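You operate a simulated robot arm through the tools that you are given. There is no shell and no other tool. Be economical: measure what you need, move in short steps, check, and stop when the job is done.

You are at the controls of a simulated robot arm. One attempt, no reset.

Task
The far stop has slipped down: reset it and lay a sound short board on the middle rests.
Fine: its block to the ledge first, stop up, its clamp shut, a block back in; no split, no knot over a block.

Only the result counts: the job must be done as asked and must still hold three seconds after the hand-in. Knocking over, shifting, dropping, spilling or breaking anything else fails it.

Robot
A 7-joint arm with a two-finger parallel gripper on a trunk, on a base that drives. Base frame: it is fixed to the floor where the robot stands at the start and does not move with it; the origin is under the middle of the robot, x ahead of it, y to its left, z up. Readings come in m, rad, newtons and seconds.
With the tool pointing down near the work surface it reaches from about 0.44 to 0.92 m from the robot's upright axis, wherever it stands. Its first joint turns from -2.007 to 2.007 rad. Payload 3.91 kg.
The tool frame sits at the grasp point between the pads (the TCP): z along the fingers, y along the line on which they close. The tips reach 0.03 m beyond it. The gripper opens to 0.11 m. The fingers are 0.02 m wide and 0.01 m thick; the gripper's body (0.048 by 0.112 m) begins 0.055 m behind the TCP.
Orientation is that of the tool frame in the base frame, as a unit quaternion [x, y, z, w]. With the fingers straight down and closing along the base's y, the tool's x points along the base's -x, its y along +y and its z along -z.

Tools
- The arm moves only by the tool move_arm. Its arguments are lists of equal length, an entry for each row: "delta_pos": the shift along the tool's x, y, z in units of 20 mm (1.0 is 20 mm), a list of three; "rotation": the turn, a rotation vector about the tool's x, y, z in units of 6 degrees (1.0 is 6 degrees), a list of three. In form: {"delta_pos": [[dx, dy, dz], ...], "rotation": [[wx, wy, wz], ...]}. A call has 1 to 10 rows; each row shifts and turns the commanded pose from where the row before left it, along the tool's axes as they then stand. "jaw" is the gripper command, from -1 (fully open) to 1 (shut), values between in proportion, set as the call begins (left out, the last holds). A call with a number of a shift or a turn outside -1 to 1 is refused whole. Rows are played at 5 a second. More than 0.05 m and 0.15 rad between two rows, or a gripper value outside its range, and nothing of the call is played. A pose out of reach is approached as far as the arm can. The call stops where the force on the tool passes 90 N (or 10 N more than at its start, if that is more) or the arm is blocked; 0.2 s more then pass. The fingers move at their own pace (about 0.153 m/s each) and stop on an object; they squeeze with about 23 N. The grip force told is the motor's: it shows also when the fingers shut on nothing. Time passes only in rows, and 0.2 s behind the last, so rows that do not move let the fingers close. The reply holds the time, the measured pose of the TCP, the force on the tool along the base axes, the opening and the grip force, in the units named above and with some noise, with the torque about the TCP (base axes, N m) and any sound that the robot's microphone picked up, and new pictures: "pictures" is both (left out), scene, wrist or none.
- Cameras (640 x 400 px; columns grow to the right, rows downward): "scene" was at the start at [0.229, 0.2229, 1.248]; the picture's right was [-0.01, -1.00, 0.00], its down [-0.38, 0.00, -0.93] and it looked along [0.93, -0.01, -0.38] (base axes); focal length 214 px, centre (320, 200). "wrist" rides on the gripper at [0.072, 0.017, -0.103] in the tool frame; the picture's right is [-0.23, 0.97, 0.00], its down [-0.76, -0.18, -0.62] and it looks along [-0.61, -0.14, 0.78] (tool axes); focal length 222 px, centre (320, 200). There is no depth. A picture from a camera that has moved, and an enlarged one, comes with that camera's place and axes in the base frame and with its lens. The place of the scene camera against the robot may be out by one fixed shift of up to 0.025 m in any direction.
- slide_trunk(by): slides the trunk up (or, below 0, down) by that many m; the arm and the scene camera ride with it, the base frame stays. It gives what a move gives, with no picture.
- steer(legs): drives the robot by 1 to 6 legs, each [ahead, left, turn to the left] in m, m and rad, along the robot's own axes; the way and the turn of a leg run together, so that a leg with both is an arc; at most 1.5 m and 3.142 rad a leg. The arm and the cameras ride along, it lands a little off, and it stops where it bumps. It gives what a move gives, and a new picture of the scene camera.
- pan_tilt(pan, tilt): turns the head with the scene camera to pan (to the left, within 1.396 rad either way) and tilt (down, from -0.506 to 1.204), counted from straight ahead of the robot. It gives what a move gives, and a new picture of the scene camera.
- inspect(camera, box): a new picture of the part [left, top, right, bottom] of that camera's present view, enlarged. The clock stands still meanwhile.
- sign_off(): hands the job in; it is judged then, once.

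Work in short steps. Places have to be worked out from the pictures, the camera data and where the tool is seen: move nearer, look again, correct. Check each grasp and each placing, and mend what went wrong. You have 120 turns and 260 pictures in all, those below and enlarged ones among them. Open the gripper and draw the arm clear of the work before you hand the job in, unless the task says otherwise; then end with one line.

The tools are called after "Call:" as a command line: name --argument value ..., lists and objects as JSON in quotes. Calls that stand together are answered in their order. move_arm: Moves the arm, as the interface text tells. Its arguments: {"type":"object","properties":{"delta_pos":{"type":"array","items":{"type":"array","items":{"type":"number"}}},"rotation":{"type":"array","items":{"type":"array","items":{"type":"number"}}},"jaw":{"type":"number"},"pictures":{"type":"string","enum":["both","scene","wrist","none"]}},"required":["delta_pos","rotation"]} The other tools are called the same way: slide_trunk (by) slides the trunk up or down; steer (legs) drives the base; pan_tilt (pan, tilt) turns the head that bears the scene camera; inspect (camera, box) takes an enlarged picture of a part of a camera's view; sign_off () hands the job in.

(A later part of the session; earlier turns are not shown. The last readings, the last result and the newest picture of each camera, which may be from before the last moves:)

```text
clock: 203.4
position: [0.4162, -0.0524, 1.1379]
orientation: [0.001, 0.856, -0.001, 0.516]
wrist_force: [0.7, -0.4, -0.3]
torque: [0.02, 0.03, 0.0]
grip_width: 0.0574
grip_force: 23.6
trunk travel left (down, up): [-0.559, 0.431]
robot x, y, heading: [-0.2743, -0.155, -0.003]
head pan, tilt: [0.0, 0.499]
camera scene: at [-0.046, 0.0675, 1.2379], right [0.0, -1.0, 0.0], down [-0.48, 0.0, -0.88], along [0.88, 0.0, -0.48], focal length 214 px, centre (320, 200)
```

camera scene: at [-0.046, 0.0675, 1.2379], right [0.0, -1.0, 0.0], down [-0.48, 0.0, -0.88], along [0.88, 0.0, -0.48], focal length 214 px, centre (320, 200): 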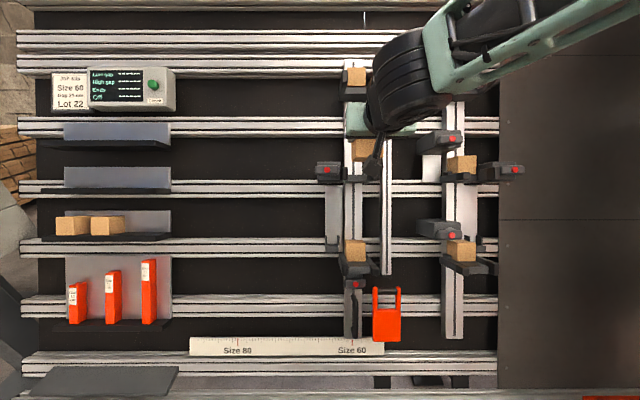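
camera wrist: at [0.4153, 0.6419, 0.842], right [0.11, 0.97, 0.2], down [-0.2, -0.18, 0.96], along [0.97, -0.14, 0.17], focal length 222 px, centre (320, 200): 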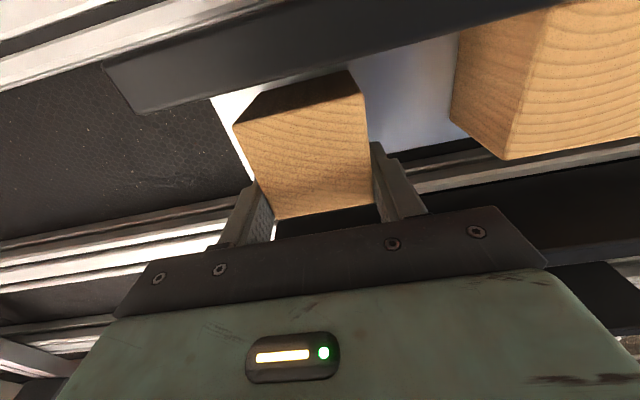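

At u 1.20, y −0.052. Shift 11 mm right and advance toward the stop, then check.

Call:
move_arm --delta_pos '[[0, -0.55, 1], [0, 0, 1], [0, 0, 1], [0, 0, 1], [0, 0, 1]]' --rotation '[[0, 0, 0], [0, 0, 0], [0, 0, 0], [0, 0, 0], [0, 0, 0]]'

Call:
inspect --camera "scene" --box '[290, 110, 450, 210]'

```text
clock: 204.6
position: [0.5028, -0.0638, 1.0911]
orientation: [0.002, 0.856, -0.001, 0.517]
wrist_force: [0.2, 0.5, -0.6]
torque: [-0.04, -0.01, 0.02]
grip_width: 0.0577
grip_force: 22.6
trunk travel left (down, up): [-0.559, 0.431]
robot x, y, heading: [-0.2789, -0.1533, -0.003]
head pan, tilt: [0.0, 0.499]
camera scene: at [-0.0462, 0.0675, 1.238], right [0.0, -1.0, 0.0], down [-0.48, 0.0, -0.88], along [0.88, 0.0, -0.48], focal length 214 px, centre (320, 200)
camera wrist: at [0.3795, -0.0474, 1.0747], right [0.11, 0.97, 0.2], down [-0.2, -0.18, 0.96], along [0.97, -0.14, 0.17], focal length 222 px, centre (320, 200)
```

scene: 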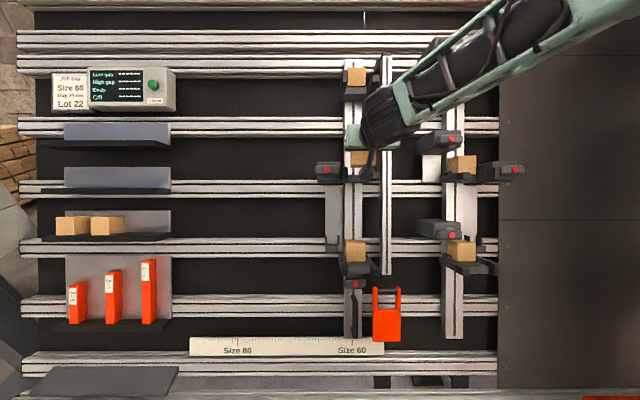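
wrist: 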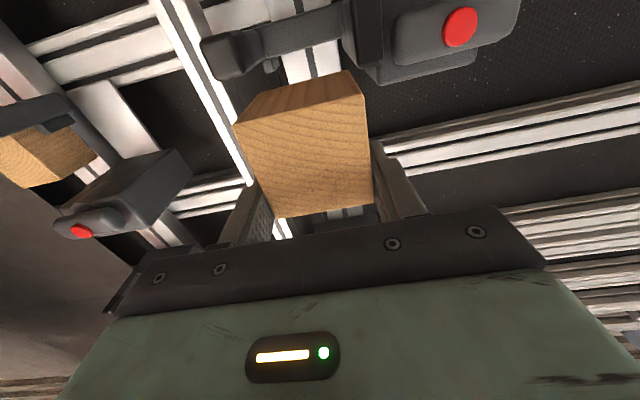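

```text
4.00 times, centred on (370, 160) of scene
camera zoom: at [-0.0462, 0.0675, 1.238], right [0.0, -1.0, 0.0], down [-0.48, 0.0, -0.88], along [0.88, 0.0, -0.48], focal length 858 px, centre (120, 360)
```

zoom: 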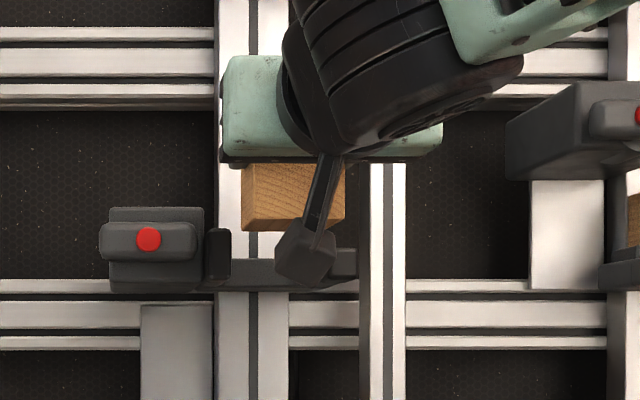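

Alignment matches the extraction path. Insert to nearly full depth.

Call:
move_arm --delta_pos '[[0, 0, 1], [0, 0, 1], [0, 0, 1], [0, 0, 1], [0, 0, 1], [0, 0, 0.8]]' --rotation '[[0, 0, 0], [0, 0, 0], [0, 0, 0], [0, 0, 0], [0, 0, 0], [0, 0, 0]]'

Call:
inspect --camera "scene" --box '[310, 130, 430, 205]'

```text
clock: 206.0
position: [0.6068, -0.0629, 1.0375]
orientation: [0.001, 0.856, -0.001, 0.518]
wrist_force: [0.6, 0.3, -0.8]
torque: [-0.03, 0.02, -0.03]
grip_width: 0.0575
grip_force: 22.6
trunk travel left (down, up): [-0.559, 0.431]
robot x, y, heading: [-0.2737, -0.152, -0.002]
head pan, tilt: [0.0, 0.499]
camera scene: at [-0.0461, 0.0676, 1.238], right [0.0, -1.0, 0.0], down [-0.48, 0.0, -0.88], along [0.88, 0.0, -0.48], focal length 214 px, centre (320, 200)
camera wrist: at [0.4824, -0.047, 1.0208], right [0.11, 0.97, 0.2], down [-0.2, -0.18, 0.96], along [0.97, -0.14, 0.17], focal length 222 px, centre (320, 200)
```

scene: 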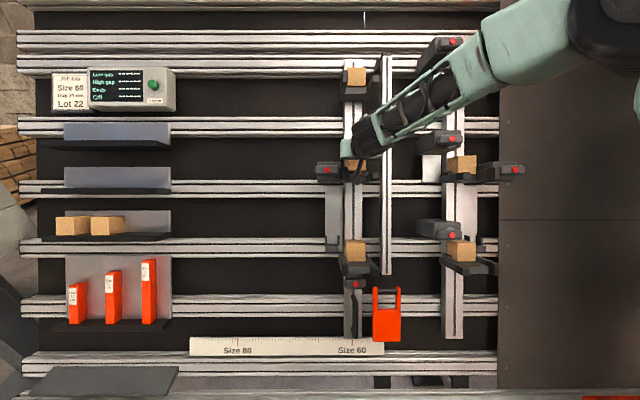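
wrist: 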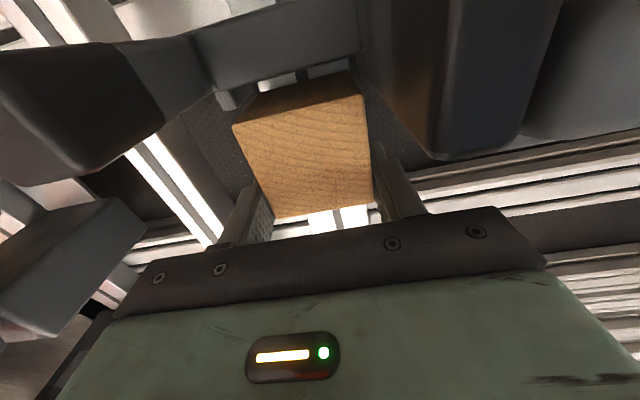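

```text
5.33 times, centred on (370, 168) of scene
camera zoom: at [-0.0461, 0.0676, 1.238], right [0.0, -1.0, 0.0], down [-0.48, 0.0, -0.88], along [0.88, 0.0, -0.48], focal length 1144 px, centre (53, 373)
```

zoom: 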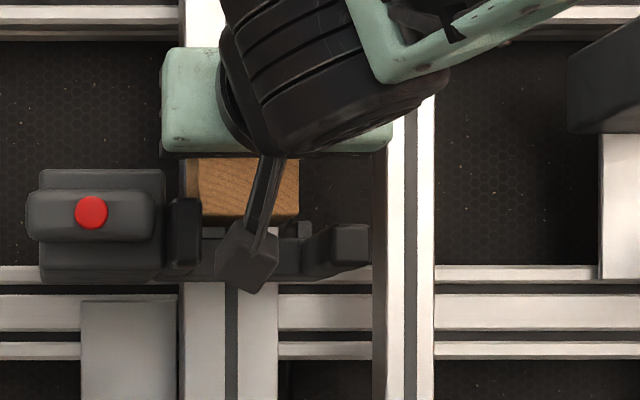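

Same view as when the block was lifted out. Go in 9 mm more and lower gently.

Call:
move_arm --delta_pos '[[0, 0, 0.45], [0.2, 0, 0], [0.2, 0, 0]]' --rotation '[[0, 0, 0], [0, 0, 0], [0, 0, 0]]' --pictures "wrist"

Call:
move_arm --delta_pos '[[0.1, 0, 0], [0.1, 0, 0]]' --rotation '[[0, 0, 0], [0, 0, 0]]' --pictures "none"

```text
clock: 206.8
position: [0.6098, -0.0637, 1.0282]
orientation: [0.001, 0.855, 0.0, 0.518]
wrist_force: [-9.9, 0.7, 11.0]
torque: [0.12, 0.09, 0.09]
grip_width: 0.0576
grip_force: 22.8
trunk travel left (down, up): [-0.559, 0.431]
robot x, y, heading: [-0.2735, -0.1567, -0.001]
head pan, tilt: [0.0, 0.499]
camera wrist: at [0.4857, -0.0466, 1.0111], right [0.11, 0.97, 0.2], down [-0.2, -0.18, 0.96], along [0.97, -0.14, 0.17], focal length 222 px, centre (320, 200)
```

wrist: 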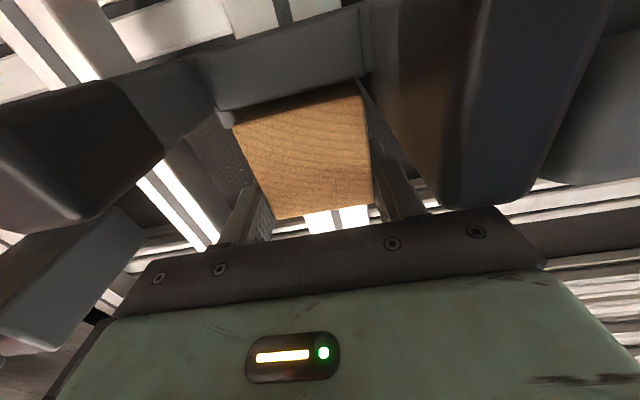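

```text
clock: 207.4
position: [0.6087, -0.0639, 1.023]
orientation: [0.001, 0.856, -0.001, 0.518]
wrist_force: [-13.3, 0.6, 14.1]
torque: [0.17, 0.05, 0.18]
grip_width: 0.0577
grip_force: 22.9
trunk travel left (down, up): [-0.559, 0.431]
robot x, y, heading: [-0.2759, -0.1581, -0.002]
head pan, tilt: [0.0, 0.499]
```

Back face touches the column and the bottom is about seated (u = 1.189 as predicted). A final 2 mm down, then view.

Call:
move_arm --delta_pos '[[0.1, 0, -0.15]]' --rotation '[[0, 0, 0]]' --pictures "wrist"

Call:
inspect --camera "wrist" --box '[160, 40, 440, 215]'

```text
clock: 207.8
position: [0.6069, -0.0649, 1.0229]
orientation: [0.002, 0.855, -0.002, 0.519]
wrist_force: [14.8, 5.2, 15.3]
torque: [0.02, -0.38, 0.06]
grip_width: 0.0577
grip_force: 23.3
trunk travel left (down, up): [-0.559, 0.431]
robot x, y, heading: [-0.2725, -0.1572, 0.001]
head pan, tilt: [0.0, 0.499]
camera wrist: at [0.4827, -0.0479, 1.0066], right [0.11, 0.97, 0.2], down [-0.2, -0.18, 0.96], along [0.97, -0.15, 0.18], focal length 222 px, centre (320, 200)
```

wrist: 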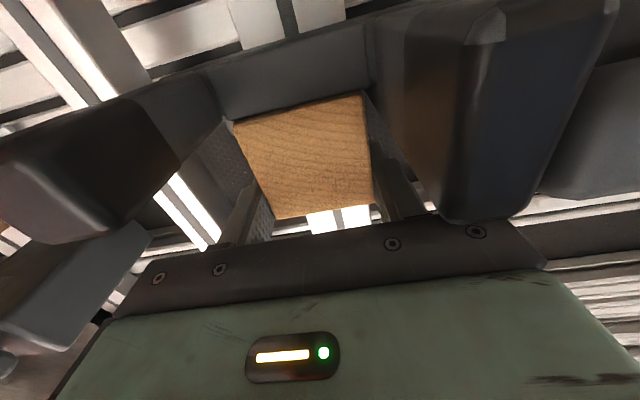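

```text
2.29 times, centred on (300, 128) of wrist
camera zoom: at [0.4827, -0.0479, 1.0066], right [0.11, 0.97, 0.2], down [-0.2, -0.18, 0.96], along [0.97, -0.15, 0.18], focal length 508 px, centre (366, 366)
```

zoom: 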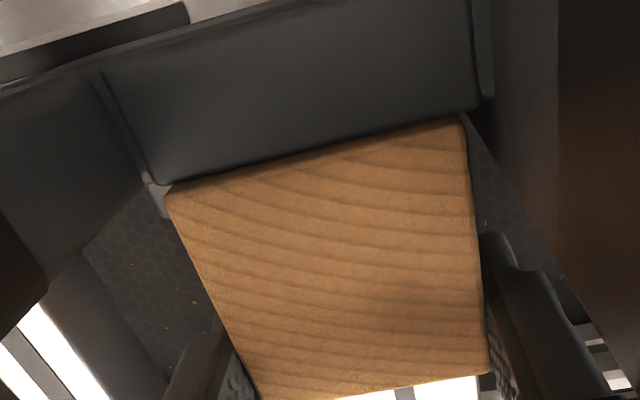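

Seated on the plate (~20 N up-force). Release and back out.

Call:
move_arm --delta_pos '[[0, 0, 0], [0, 0, 0], [0, 0, -1], [0, 0, -1], [0, 0, -1], [0, 0, -1], [0, 0, -1], [0, 0, -1], [0, 0, -1], [0, 0, -1]]' --rotation '[[0, 0, 0], [0, 0, 0], [0, 0, 0], [0, 0, 0], [0, 0, 0], [0, 0, 0], [0, 0, 0], [0, 0, 0], [0, 0, 0], [0, 0, 0]]' --jaw -0.38

Call:
inspect --camera "scene" --box '[310, 130, 430, 205]'

```text
clock: 210.0
position: [0.4643, -0.0648, 1.096]
orientation: [0.001, 0.856, 0.0, 0.517]
wrist_force: [0.1, 0.4, -0.6]
torque: [-0.01, 0.01, -0.02]
grip_width: 0.0759
grip_force: 0.0
trunk travel left (down, up): [-0.559, 0.431]
robot x, y, heading: [-0.2763, -0.157, 0.002]
head pan, tilt: [0.0, 0.499]
camera scene: at [-0.0457, 0.0676, 1.2379], right [0.0, -1.0, 0.0], down [-0.48, 0.0, -0.88], along [0.88, 0.0, -0.48], focal length 214 px, centre (320, 200)
camera wrist: at [0.3394, -0.047, 1.0798], right [0.11, 0.97, 0.2], down [-0.2, -0.18, 0.96], along [0.97, -0.14, 0.17], focal length 222 px, centre (320, 200)
```

scene: 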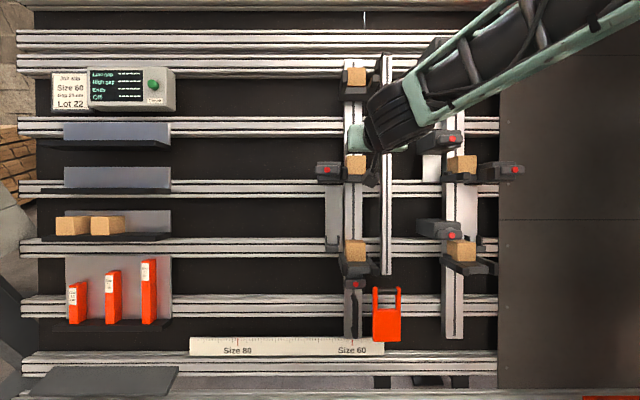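
wrist: 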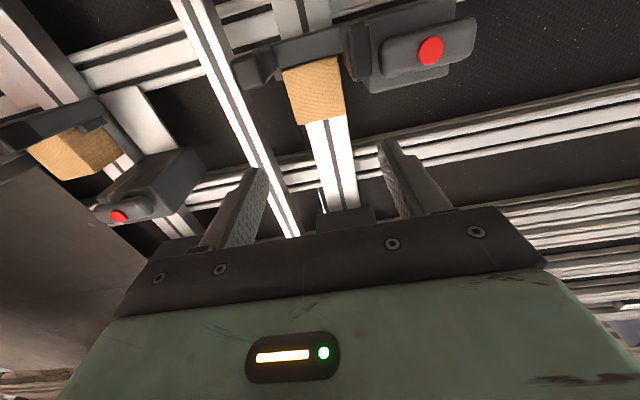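

```text
5.33 times, centred on (370, 168) of scene
camera zoom: at [-0.0457, 0.0676, 1.2379], right [0.0, -1.0, 0.0], down [-0.48, 0.0, -0.88], along [0.88, 0.0, -0.48], focal length 1144 px, centre (53, 373)
```

zoom: 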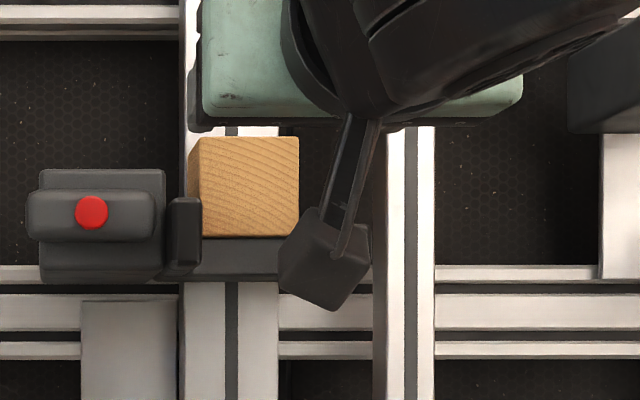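

Block is in, stop level and shut. The outer prongs are end guides spaced ~0.40 m — a short board's ends lie over the blocks, so Lot 22's end knot would sit on a block; Lot 25 is the board to use. Back off and drive to the rack.

Call:
steer --legs '[[-0.55, 0, 0], [0, 1.5, 0], [0, 1.0, 0]]'

Call:
inspect --camera "scene" --box '[200, 80, 440, 230]'

```text
clock: 225.0
position: [-0.1056, 2.4362, 1.096]
orientation: [-0.005, 0.856, 0.002, 0.516]
wrist_force: [0.4, 0.1, -0.2]
torque: [0.0, 0.01, 0.0]
grip_width: 0.0762
grip_force: 0.2
trunk travel left (down, up): [-0.559, 0.431]
robot x, y, heading: [-0.842, 2.337, 0.011]
head pan, tilt: [0.0, 0.499]
camera scene: at [-0.6157, 2.5613, 1.2379], right [0.01, -1.0, 0.0], down [-0.48, 0.0, -0.88], along [0.88, 0.01, -0.48], focal length 214 px, centre (320, 200)
```

scene: 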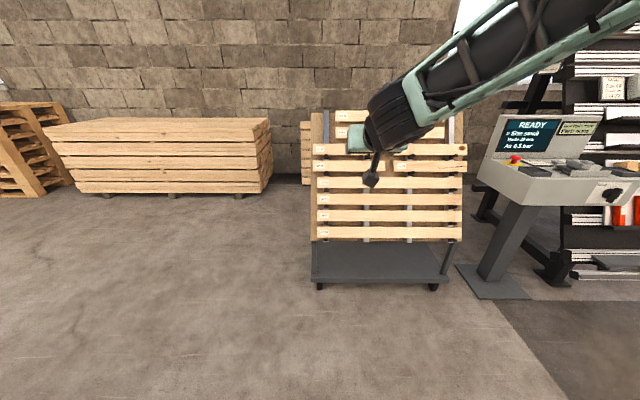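

```text
2.67 times, centred on (320, 155) of scene
camera zoom: at [-0.6157, 2.5613, 1.2379], right [0.01, -1.0, 0.0], down [-0.48, 0.0, -0.88], along [0.88, 0.01, -0.48], focal length 572 px, centre (320, 320)
```

zoom: 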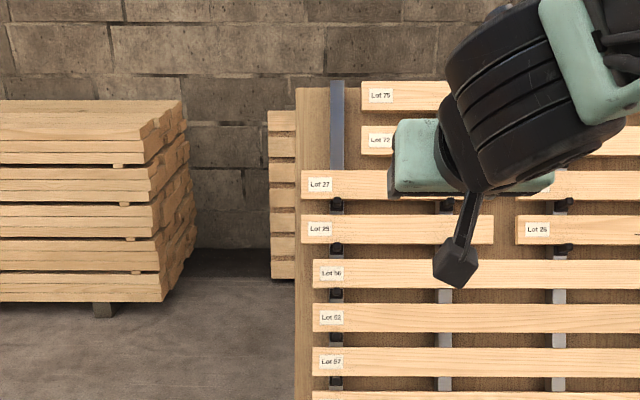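

Lot 25 centre ≈ (0.505, 2.40, 0.833), face tilt about like the panel's. Square up, drive forward 0.5 m, and turn the gripper 90° so it closes across the board's width.

Call:
steer --legs '[[0, 0.02, -0.012], [0.5, 0, 0]]'

Call:
move_arm --delta_pos '[[0, 0, 0], [0, 0, 0], [0, 0, 0], [0, 0, 0], [0, 0, 0], [0, 0, 0], [0, 0, 0], [0, 0, 0], [0, 0, 0], [0, 0, 0]]' --rotation '[[0, 0, 1], [0, 0, 1], [0, 0, 1], [0, 0, 1], [0, 0, 1], [0, 0, 1], [0, 0, 1], [0, 0, 1], [0, 0, 1], [0, 0, 1]]' --pictures "none"

Call:
move_arm --delta_pos '[[0, 0, 0], [0, 0, 0], [0, 0, 0], [0, 0, 0], [0, 0, 0], [0, -1, 0], [0, -1, 0], [0, -1, 0], [0, -1, 0], [0, -1, 0]]' --rotation '[[0, 0, 1], [0, 0, 1], [0, 0, 1], [0, 0, 1], [0, 0, 1], [0, 0, 0], [0, 0, 0], [0, 0, 0], [0, 0, 0], [0, 0, 0]]' --pictures "both"

```text
clock: 228.3
position: [0.3973, 2.4433, 1.0955]
orientation: [0.003, 0.856, -0.002, 0.516]
wrist_force: [-0.5, -0.1, 0.0]
torque: [-0.02, -0.02, -0.01]
grip_width: 0.0757
grip_force: 0.0
trunk travel left (down, up): [-0.559, 0.431]
robot x, y, heading: [-0.3397, 2.3542, -0.005]
head pan, tilt: [0.0, 0.499]
camera scene: at [-0.1111, 2.5764, 1.2379], right [0.0, -1.0, 0.0], down [-0.48, 0.0, -0.88], along [0.88, 0.0, -0.48], focal length 214 px, centre (320, 200)
```

scene: 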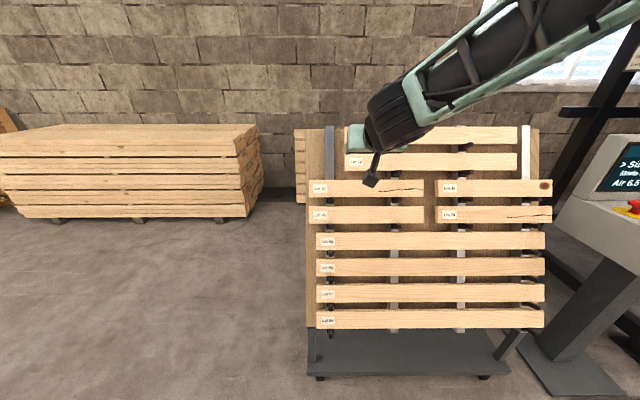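

```text
clock: 230.5
position: [0.3971, 2.4437, 1.0948]
orientation: [0.431, 0.74, 0.257, 0.448]
wrist_force: [0.2, -0.1, -0.8]
torque: [-0.02, 0.03, 0.01]
grip_width: 0.0757
grip_force: 0.0
trunk travel left (down, up): [-0.559, 0.431]
robot x, y, heading: [-0.3358, 2.3557, -0.008]
head pan, tilt: [0.0, 0.499]
```

```text
clock: 232.7
position: [0.3573, 2.3931, 1.0206]
orientation: [0.429, 0.74, 0.259, 0.449]
wrist_force: [-0.3, 0.6, 0.6]
torque: [-0.04, 0.0, 0.01]
grip_width: 0.0758
grip_force: 0.0
out of reach, approached as far as the arm can: row 1, 2, 3, 4, 5, 6
trunk travel left (down, up): [-0.559, 0.431]
robot x, y, heading: [-0.3362, 2.356, -0.004]
head pan, tilt: [0.0, 0.499]
camera scene: at [-0.1113, 2.5765, 1.238], right [0.0, -1.0, 0.0], down [-0.48, 0.0, -0.88], along [0.88, 0.0, -0.48], focal length 214 px, centre (320, 200)
camera wrist: at [0.2576, 2.4647, 1.0488], right [0.45, 0.29, 0.85], down [-0.45, -0.75, 0.49], along [0.77, -0.6, -0.2], focal length 222 px, centre (320, 200)
```

scene: 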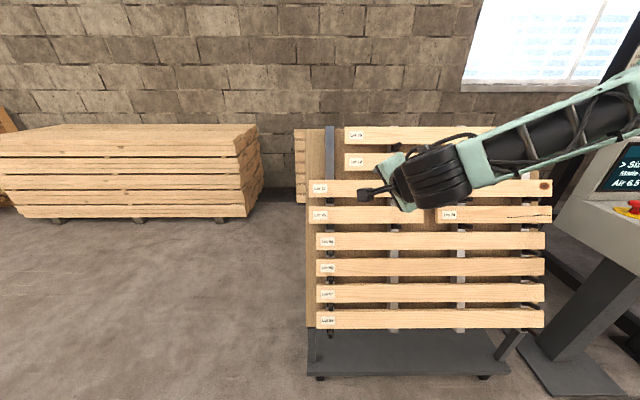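
wrist: 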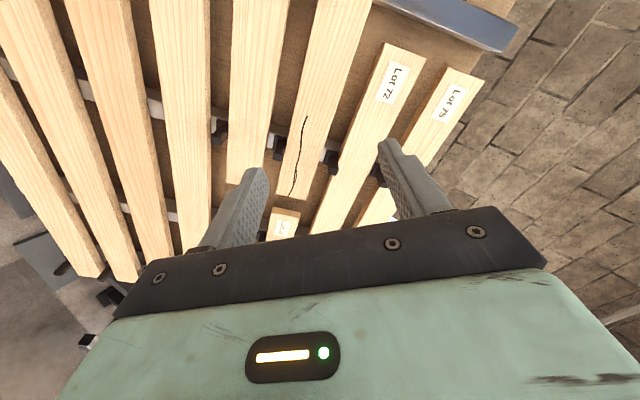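

The wrist hit a reach limit at 60° of turn. I'll back the base 0.12 m and extend the arm, then finish the turn.

Call:
steer --legs '[[-0.12, 0, 0.005]]'

Call:
move_arm --delta_pos '[[0, 0, 1], [0, 0, 1], [0, 0, 1], [0, 0, 1], [0, 0, 1], [0, 0, 0], [0, 0, 0], [0, 0, 0], [0, 0, 0], [0, 0, 0]]' --rotation '[[0, 0, 0], [0, 0, 0], [0, 0, 0], [0, 0, 0], [0, 0, 0], [0, 0, 1], [0, 0, 1], [0, 0, 1], [0, 0, 1], [0, 0, 1]]'

```text
clock: 233.9
position: [0.2382, 2.3975, 1.0193]
orientation: [0.428, 0.741, 0.259, 0.448]
wrist_force: [-0.1, -0.6, 0.3]
torque: [-0.01, 0.01, 0.02]
grip_width: 0.0759
grip_force: 0.0
trunk travel left (down, up): [-0.559, 0.431]
robot x, y, heading: [-0.4656, 2.3545, -0.004]
head pan, tilt: [0.0, 0.499]
camera scene: at [-0.2324, 2.5778, 1.2379], right [0.0, -1.0, 0.0], down [-0.48, 0.0, -0.88], along [0.88, 0.0, -0.48], focal length 214 px, centre (320, 200)
```

scene: 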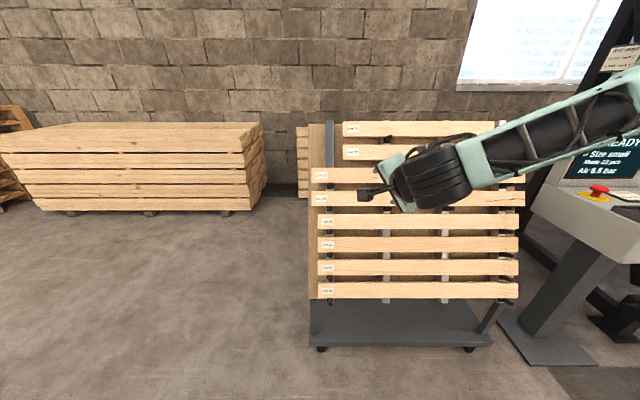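

```text
clock: 236.2
position: [0.3269, 2.3978, 0.9735]
orientation: [0.606, 0.605, 0.365, 0.365]
wrist_force: [-0.3, 0.2, 0.8]
torque: [-0.02, 0.01, 0.04]
grip_width: 0.0761
grip_force: 0.0
trunk travel left (down, up): [-0.559, 0.431]
robot x, y, heading: [-0.4601, 2.3496, -0.002]
head pan, tilt: [0.0, 0.499]
camera scene: at [-0.2325, 2.5777, 1.238], right [0.0, -1.0, 0.0], down [-0.48, 0.0, -0.88], along [0.88, 0.0, -0.48], focal length 214 px, centre (320, 200)
camera wrist: at [0.2437, 2.469, 1.0362], right [0.45, -0.23, 0.86], down [-0.64, -0.76, 0.13], along [0.63, -0.61, -0.49], focal length 222 px, centre (320, 200)
```

scene: 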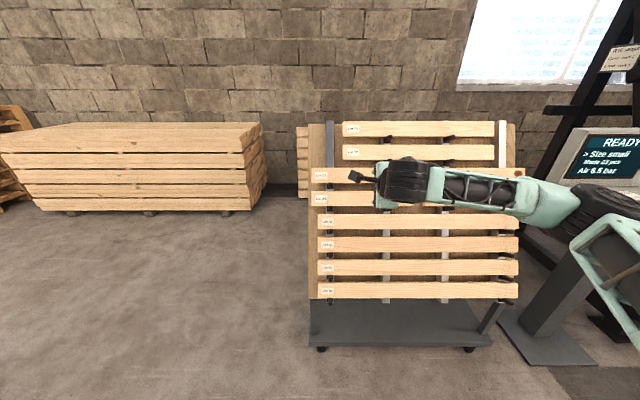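
wrist: 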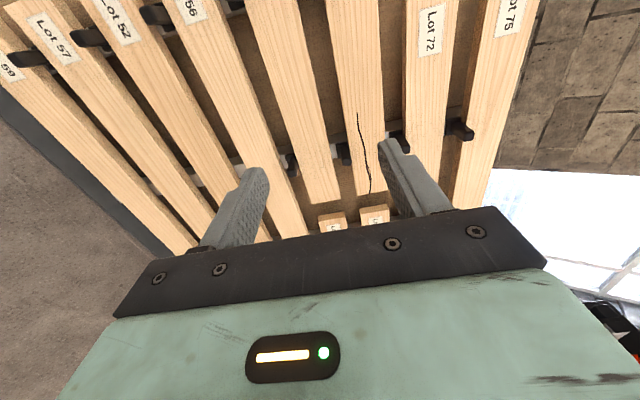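

Turned fully. Now align with Lot 25: down ~42 mm, left ~60 mm, and approach.

Call:
move_arm --delta_pos '[[1, -1, 0], [1, -1, 0], [1, -0.1, 1], [0, 0, 1], [0, 0, 1], [0, 0, 1]]' --rotation '[[0, 0, 0], [0, 0, 0], [0, 0, 0], [0, 0, 0], [0, 0, 0], [0, 0, 0]]'

Call:
inspect --camera "scene" --box '[290, 140, 450, 240]'

```text
clock: 237.6
position: [0.3769, 2.4577, 0.8977]
orientation: [0.605, 0.606, 0.366, 0.365]
wrist_force: [-1.2, 1.1, 0.1]
torque: [0.0, 0.0, 0.01]
grip_width: 0.0758
grip_force: 0.0
trunk travel left (down, up): [-0.559, 0.431]
robot x, y, heading: [-0.4584, 2.3542, -0.003]
head pan, tilt: [0.0, 0.499]
camera scene: at [-0.2324, 2.5778, 1.2379], right [0.0, -1.0, 0.0], down [-0.48, 0.0, -0.88], along [0.88, 0.0, -0.48], focal length 214 px, centre (320, 200)
camera wrist: at [0.2951, 2.5301, 0.9615], right [0.45, -0.23, 0.86], down [-0.63, -0.76, 0.13], along [0.63, -0.61, -0.49], focal length 222 px, centre (320, 200)
```

scene: 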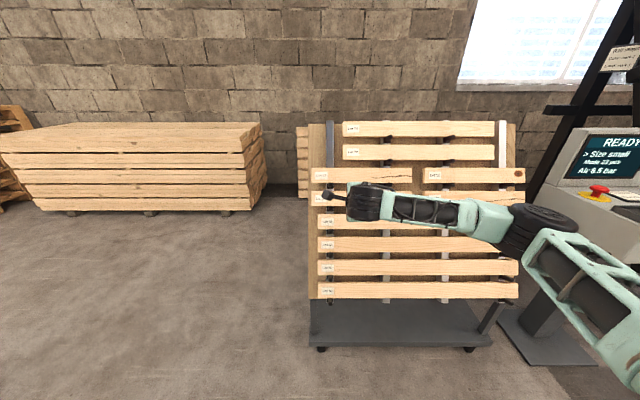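
wrist: 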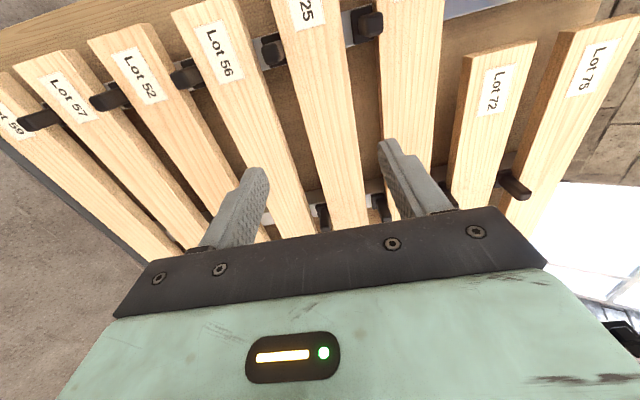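

```text
4.00 times, centred on (370, 190) of scene
camera zoom: at [-0.2324, 2.5778, 1.2379], right [0.0, -1.0, 0.0], down [-0.48, 0.0, -0.88], along [0.88, 0.0, -0.48], focal length 858 px, centre (120, 240)
```

zoom: 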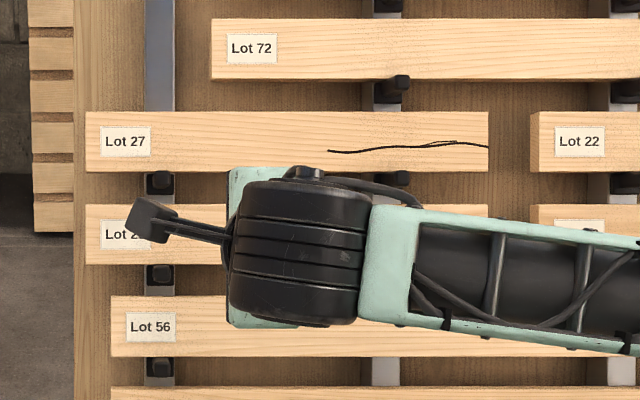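

Aligned within 5 mm. Advance, then check.

Call:
move_arm --delta_pos '[[0, 0.2, 1], [0, 0, 1], [0, 0, 1], [0, 0, 1], [0, 0, 0.7]]' --rotation '[[0, 0, 0], [0, 0, 0], [0, 0, 0], [0, 0, 0], [0, 0, 0]]' --pictures "wrist"

Call:
inspect --camera "wrist" --box '[200, 60, 440, 210]'

```text
clock: 238.8
position: [0.462, 2.4565, 0.8581]
orientation: [0.606, 0.605, 0.365, 0.365]
wrist_force: [-0.2, -0.8, 0.9]
torque: [-0.01, 0.0, -0.02]
grip_width: 0.0757
grip_force: 0.0
trunk travel left (down, up): [-0.559, 0.431]
robot x, y, heading: [-0.4589, 2.3549, -0.001]
head pan, tilt: [0.0, 0.499]
camera wrist: at [0.3799, 2.5292, 0.9215], right [0.45, -0.23, 0.86], down [-0.63, -0.76, 0.13], along [0.63, -0.61, -0.49], focal length 222 px, centre (320, 200)
```

wrist: 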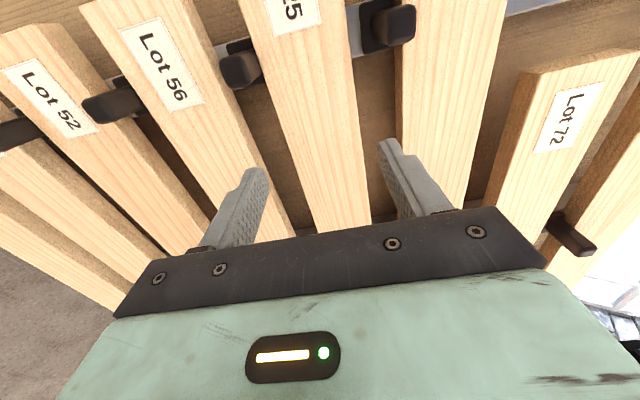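

```text
2.67 times, centred on (320, 135) of wrist
camera zoom: at [0.3799, 2.5292, 0.9215], right [0.45, -0.23, 0.86], down [-0.63, -0.76, 0.13], along [0.63, -0.61, -0.49], focal length 592 px, centre (320, 373)
```

zoom: 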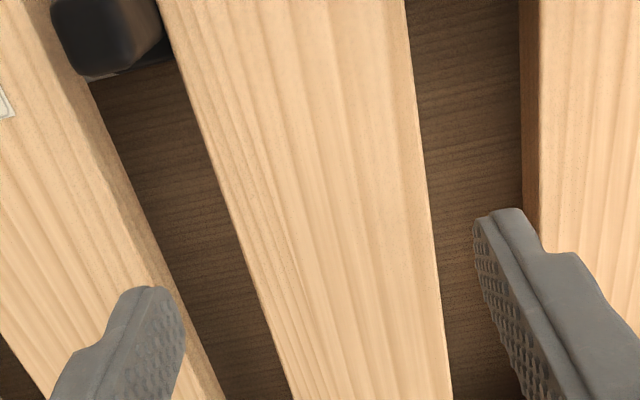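

Fingers need to be slightly narrower and 2 mm higher to enter both gaps. Adjust and advance to the board.

Call:
move_arm --delta_pos '[[0, 0.1, 0], [0, 0, 0], [0, 0, 0.6], [0, 0, 0.6]]' --rotation '[[0, 0, 0], [0, 0, 0], [0, 0, 0], [0, 0, 0]]' --jaw -0.27 --pictures "wrist"

Call:
inspect --camera "wrist" --box '[200, 60, 440, 210]'

```text
clock: 239.8
position: [0.4843, 2.4574, 0.8496]
orientation: [0.606, 0.605, 0.366, 0.366]
wrist_force: [-0.6, 0.5, 0.4]
torque: [-0.02, -0.02, 0.01]
grip_width: 0.0696
grip_force: 0.1
trunk travel left (down, up): [-0.559, 0.431]
robot x, y, heading: [-0.4604, 2.3548, 0.003]
head pan, tilt: [0.0, 0.499]
camera wrist: at [0.4023, 2.5291, 0.9125], right [0.45, -0.23, 0.86], down [-0.63, -0.76, 0.13], along [0.63, -0.61, -0.49], focal length 222 px, centre (320, 200)
```

wrist: 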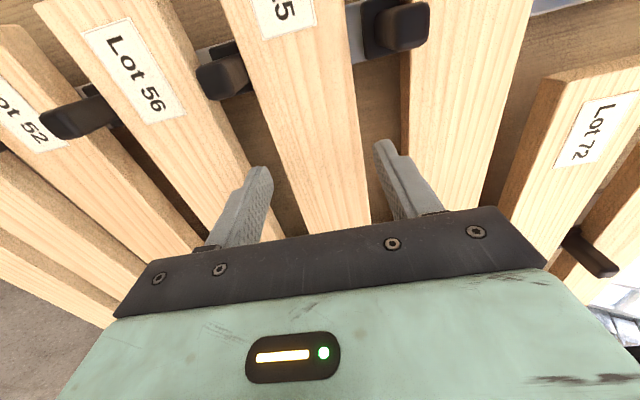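

```text
2.67 times, centred on (320, 135) of wrist
camera zoom: at [0.4023, 2.5291, 0.9125], right [0.45, -0.23, 0.86], down [-0.63, -0.76, 0.13], along [0.63, -0.61, -0.49], focal length 592 px, centre (320, 373)
```

zoom: 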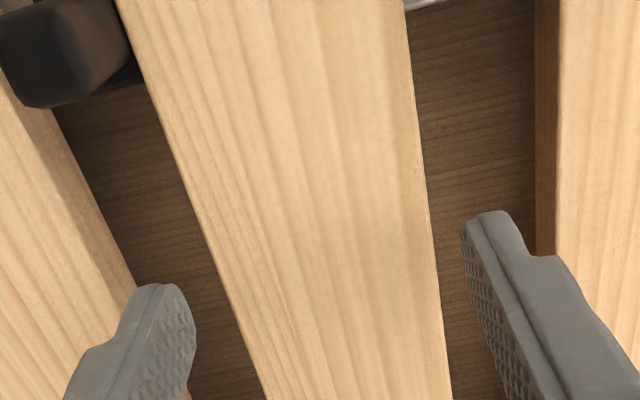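

Call:
move_arm --delta_pos '[[0, 0.1, -0.1], [0, 0, 0.35], [0, 0, 0.35]]' --rotation '[[0, 0, 0], [0, 0, 0], [0, 0, 0]]' --jaw -0.21 --pictures "wrist"

Call:
inspect --camera "wrist" --box '[200, 60, 440, 210]'

```text
clock: 240.6
position: [0.4956, 2.4572, 0.8442]
orientation: [0.606, 0.605, 0.365, 0.365]
wrist_force: [-0.9, -0.4, 0.1]
torque: [0.04, 0.01, 0.0]
grip_width: 0.067
grip_force: 0.1
trunk travel left (down, up): [-0.559, 0.431]
robot x, y, heading: [-0.4591, 2.3554, 0.0]
head pan, tilt: [0.0, 0.499]
camera wrist: at [0.4135, 2.5296, 0.9078], right [0.45, -0.23, 0.86], down [-0.63, -0.76, 0.13], along [0.63, -0.61, -0.49], focal length 222 px, centre (320, 200)
```

wrist: 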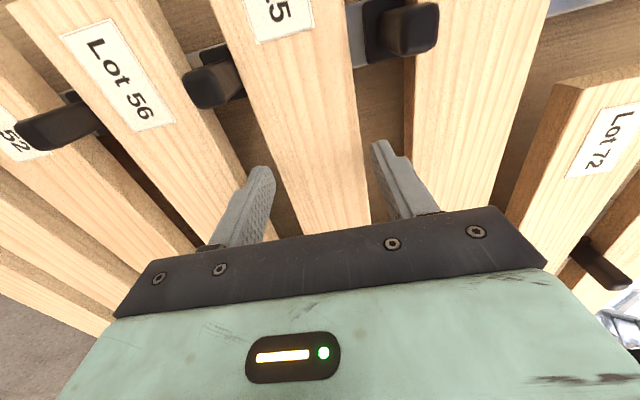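

```text
2.67 times, centred on (320, 135) of wrist
camera zoom: at [0.4135, 2.5296, 0.9078], right [0.45, -0.23, 0.86], down [-0.63, -0.76, 0.13], along [0.63, -0.61, -0.49], focal length 592 px, centre (320, 373)
```

zoom: 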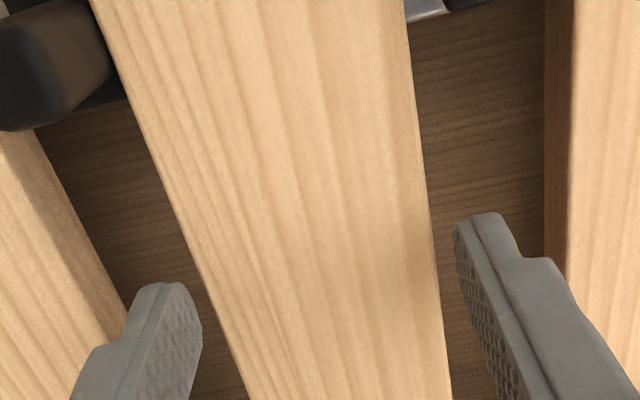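

Tips are now about level with the board's face. Advance 18 mm and close.

Call:
move_arm --delta_pos '[[0, 0.05, 0.45], [0, 0, 0.45]]' --rotation '[[0, 0, 0], [0, 0, 0]]' --pictures "none"

Call:
move_arm --delta_pos '[[0, 0, 0], [0, 0, 0], [0, 0, 0]]' --rotation '[[0, 0, 0], [0, 0, 0], [0, 0, 0]]' --jaw 1 --pictures "wrist"

Call:
inspect --camera "wrist" --box '[200, 60, 440, 210]'

```text
clock: 241.2
position: [0.5134, 2.4573, 0.8373]
orientation: [0.605, 0.605, 0.365, 0.366]
wrist_force: [-0.1, 0.1, 0.1]
torque: [-0.01, -0.02, 0.0]
grip_width: 0.0666
grip_force: 0.1
trunk travel left (down, up): [-0.559, 0.431]
robot x, y, heading: [-0.4614, 2.3559, 0.0]
head pan, tilt: [0.0, 0.499]
```

```text
clock: 241.9
position: [0.5127, 2.4567, 0.8378]
orientation: [0.605, 0.605, 0.365, 0.366]
wrist_force: [-1.2, -0.1, -0.1]
torque: [0.13, 0.04, -0.06]
grip_width: 0.0595
grip_force: 23.3
trunk travel left (down, up): [-0.559, 0.431]
robot x, y, heading: [-0.4593, 2.3551, 0.002]
head pan, tilt: [0.0, 0.499]
camera wrist: at [0.4301, 2.5295, 0.9001], right [0.45, -0.23, 0.86], down [-0.63, -0.76, 0.13], along [0.63, -0.61, -0.49], focal length 222 px, centre (320, 200)
```

wrist: 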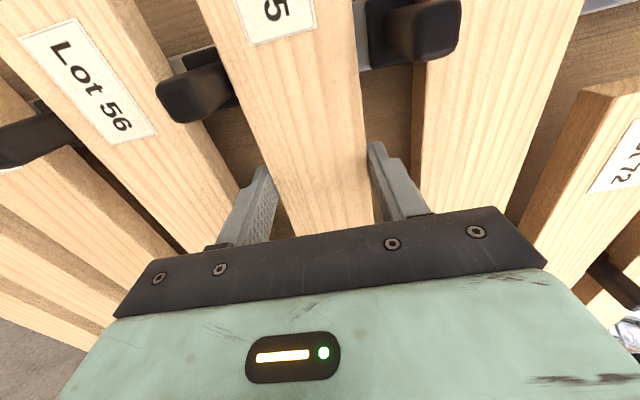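

```text
2.67 times, centred on (320, 135) of wrist
camera zoom: at [0.4301, 2.5295, 0.9001], right [0.45, -0.23, 0.86], down [-0.63, -0.76, 0.13], along [0.63, -0.61, -0.49], focal length 592 px, centre (320, 373)
```

zoom: 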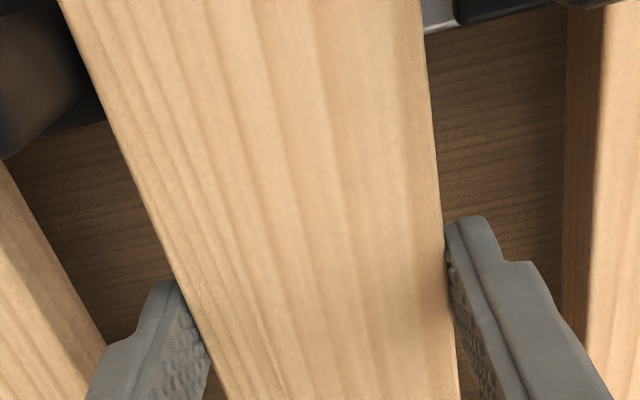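

Board gripped (59.5 mm). The pegs have small lips, so lift 9 mm and then draw straight out.

Call:
move_arm --delta_pos '[[0, 0.22, 0], [0, 0.23, 0], [0, 0, -0.4], [0, 0, -0.6]]' --rotation '[[0, 0, 0], [0, 0, 0], [0, 0, 0], [0, 0, 0]]' --pictures "wrist"

Call:
inspect --camera "scene" --box '[290, 140, 450, 240]'

```text
clock: 242.9
position: [0.4996, 2.4567, 0.8548]
orientation: [0.606, 0.606, 0.365, 0.365]
wrist_force: [-0.6, -0.5, -2.9]
torque: [0.16, 0.05, 0.03]
grip_width: 0.0596
grip_force: 23.2
trunk travel left (down, up): [-0.559, 0.431]
robot x, y, heading: [-0.4614, 2.353, -0.001]
head pan, tilt: [0.0, 0.499]
camera wrist: at [0.4168, 2.5288, 0.9178], right [0.45, -0.23, 0.86], down [-0.63, -0.76, 0.13], along [0.63, -0.61, -0.49], focal length 222 px, centre (320, 200)
```

wrist: 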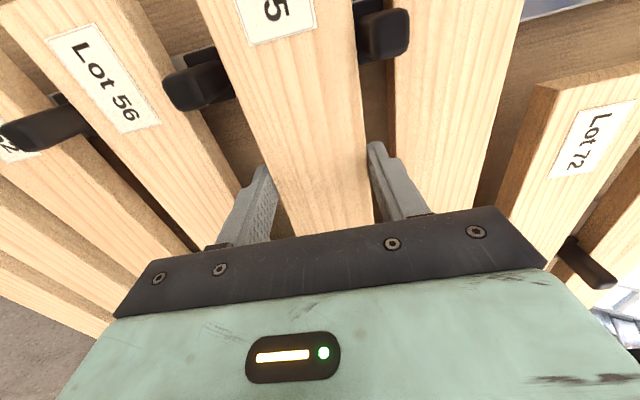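

```text
4.00 times, centred on (370, 190) of scene
camera zoom: at [-0.2322, 2.5778, 1.2379], right [0.0, -1.0, 0.0], down [-0.48, 0.0, -0.88], along [0.88, 0.0, -0.48], focal length 858 px, centre (120, 240)
```

zoom: 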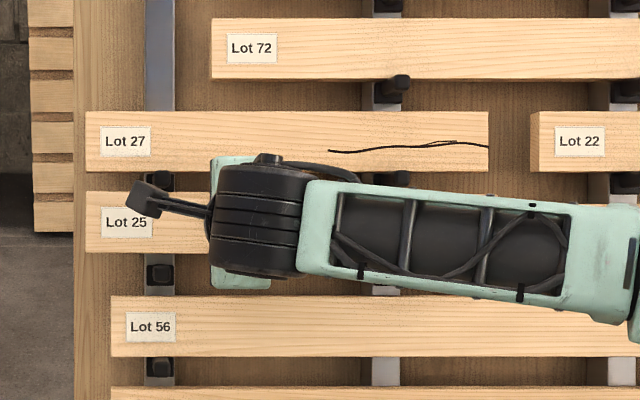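

The board follows. Draw out the rest.

Call:
move_arm --delta_pos '[[0, 0, -0.5], [0, 0, -0.5], [0, 0, -1], [0, 0, -1], [0, 0, -1], [0, 0, -1], [0, 0, -1], [0, 0, -1], [0, 0, -1]]' --rotation '[[0, 0, 0], [0, 0, 0], [0, 0, 0], [0, 0, 0], [0, 0, 0], [0, 0, 0], [0, 0, 0], [0, 0, 0], [0, 0, 0]]'

Call:
inspect --camera "scene" --box '[260, 120, 500, 270]'

```text
clock: 244.9
position: [0.3579, 2.4562, 0.9302]
orientation: [0.605, 0.606, 0.365, 0.366]
wrist_force: [0.2, 0.1, -2.3]
torque: [0.11, 0.03, -0.02]
grip_width: 0.0597
grip_force: 22.6
trunk travel left (down, up): [-0.559, 0.431]
robot x, y, heading: [-0.461, 2.3556, 0.0]
head pan, tilt: [0.0, 0.499]
camera scene: at [-0.2322, 2.5777, 1.2379], right [0.0, -1.0, 0.0], down [-0.48, 0.0, -0.88], along [0.88, 0.0, -0.48], focal length 214 px, centre (320, 200)
camera wrist: at [0.2749, 2.5286, 0.9919], right [0.45, -0.23, 0.86], down [-0.63, -0.76, 0.13], along [0.63, -0.61, -0.49], focal length 222 px, centre (320, 200)
```

scene: 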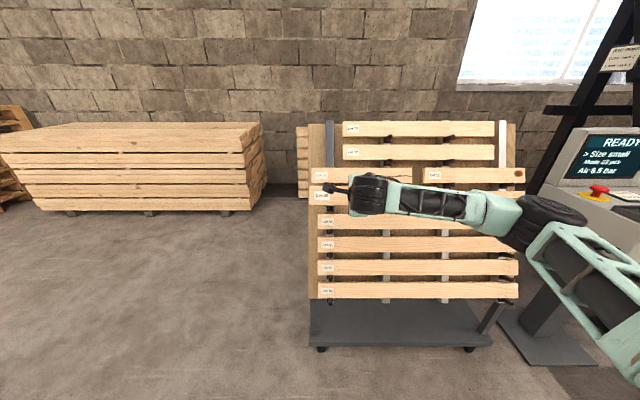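
wrist: 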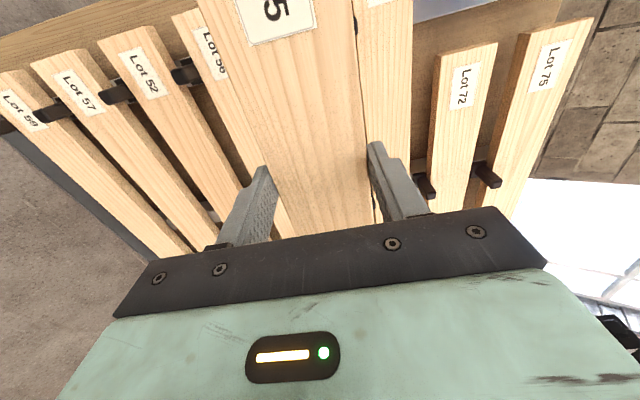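

```text
2.67 times, centred on (380, 195) of scene
camera zoom: at [-0.2322, 2.5777, 1.2379], right [0.0, -1.0, 0.0], down [-0.48, 0.0, -0.88], along [0.88, 0.0, -0.48], focal length 572 px, centre (160, 213)
```

zoom: 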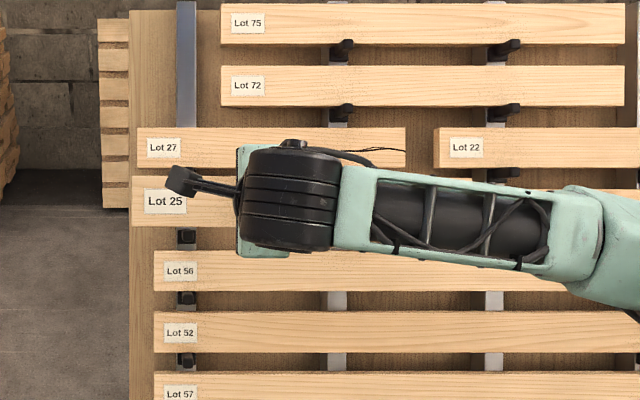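

The board is free; it is 0.40 m long and held 56 mm left of its centre. Back off, then drive round to the panel keeping clear of the console.

Call:
steer --legs '[[-0.4, 0, 0], [0, -1.5, 0], [0, -1.13, 0]]'

Call:
slide_trunk --by 0.1

```text
clock: 259.8
position: [-0.0348, -0.1617, 0.9289]
orientation: [0.604, 0.607, 0.366, 0.364]
wrist_force: [-0.3, 0.1, -2.3]
torque: [0.13, 0.05, 0.01]
grip_width: 0.0596
grip_force: 22.3
trunk travel left (down, up): [-0.559, 0.431]
robot x, y, heading: [-0.853, -0.2708, 0.008]
head pan, tilt: [0.0, 0.499]
camera scene: at [-0.6263, -0.0451, 1.2379], right [0.01, -1.0, 0.0], down [-0.48, 0.0, -0.88], along [0.88, 0.01, -0.48], focal length 214 px, centre (320, 200)
```

scene: 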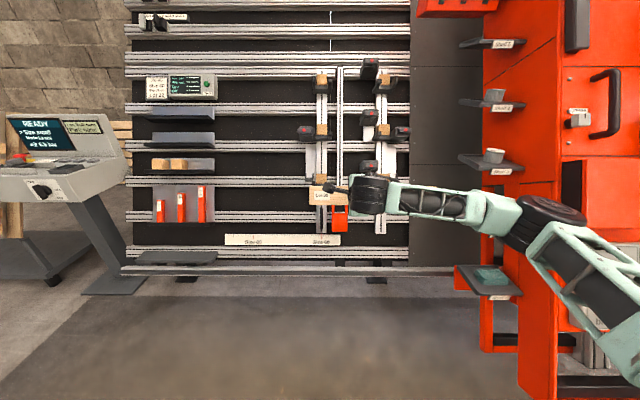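

```text
clock: 261.1
position: [-0.0362, -0.1633, 1.0287]
orientation: [0.604, 0.608, 0.366, 0.364]
wrist_force: [1.0, 0.0, -1.4]
torque: [0.16, 0.07, 0.02]
grip_width: 0.0599
grip_force: 23.2
trunk travel left (down, up): [-0.659, 0.331]
robot x, y, heading: [-0.8495, -0.2688, 0.006]
head pan, tilt: [0.0, 0.499]
```

To keep the elbow clear of the red gantry, shift the base 8 cm left, squaring heading, and move the arm right/up correspondingly; then drive forward partway.

Call:
steer --legs '[[0, 0.08, -0.007]]'

Call:
move_arm --delta_pos '[[-1, 1, 0], [-1, 1, 0], [-1, 1, 0], [-1, 1, 0]]' --rotation '[[0, 0, 0], [0, 0, 0], [0, 0, 0], [0, 0, 0]]' --pictures "none"

Call:
steer --legs '[[0.34, 0, 0]]'

```text
clock: 262.2
position: [-0.0364, -0.0879, 1.0291]
orientation: [0.605, 0.606, 0.366, 0.365]
wrist_force: [-0.3, -0.5, -2.2]
torque: [0.13, 0.05, -0.01]
grip_width: 0.0597
grip_force: 23.1
trunk travel left (down, up): [-0.659, 0.331]
robot x, y, heading: [-0.8499, -0.1934, 0.003]
head pan, tilt: [0.0, 0.499]
camera scene: at [-0.6252, 0.0333, 1.3379], right [0.0, -1.0, 0.0], down [-0.48, 0.0, -0.88], along [0.88, 0.0, -0.48], focal length 214 px, centre (320, 200)
```

scene: 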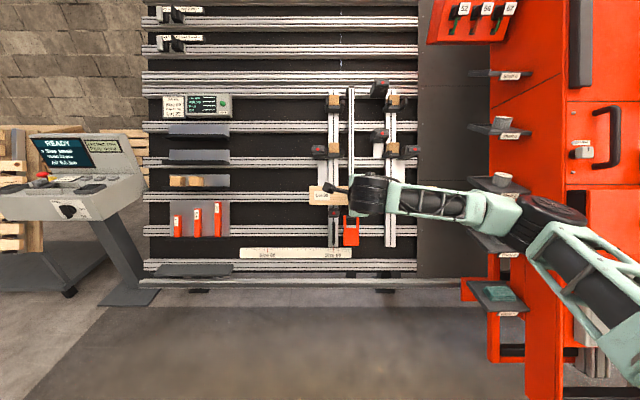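

```text
clock: 263.2
position: [0.0003, -0.1674, 1.1002]
orientation: [0.605, 0.606, 0.365, 0.365]
wrist_force: [1.0, 0.6, -3.1]
torque: [0.19, 0.0, 0.02]
grip_width: 0.0597
grip_force: 22.9
trunk travel left (down, up): [-0.659, 0.331]
robot x, y, heading: [-0.8521, -0.1907, -0.002]
head pan, tilt: [0.0, 0.499]
```

```text
clock: 265.4
position: [0.3401, -0.1671, 1.1004]
orientation: [0.605, 0.605, 0.365, 0.365]
wrist_force: [-0.7, 0.1, -2.0]
torque: [0.16, 0.08, -0.01]
grip_width: 0.0596
grip_force: 22.8
trunk travel left (down, up): [-0.659, 0.331]
robot x, y, heading: [-0.5091, -0.1881, 0.004]
head pan, tilt: [0.0, 0.499]
camera scene: at [-0.2862, 0.0336, 1.3379], right [0.0, -1.0, 0.0], down [-0.48, 0.0, -0.88], along [0.88, 0.0, -0.48], focal length 214 px, centre (320, 200)
```

scene: 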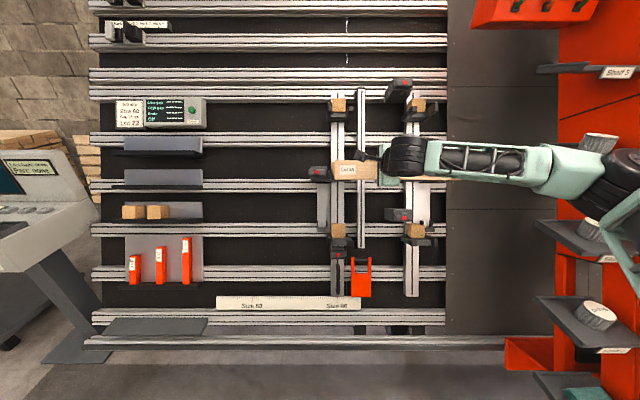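

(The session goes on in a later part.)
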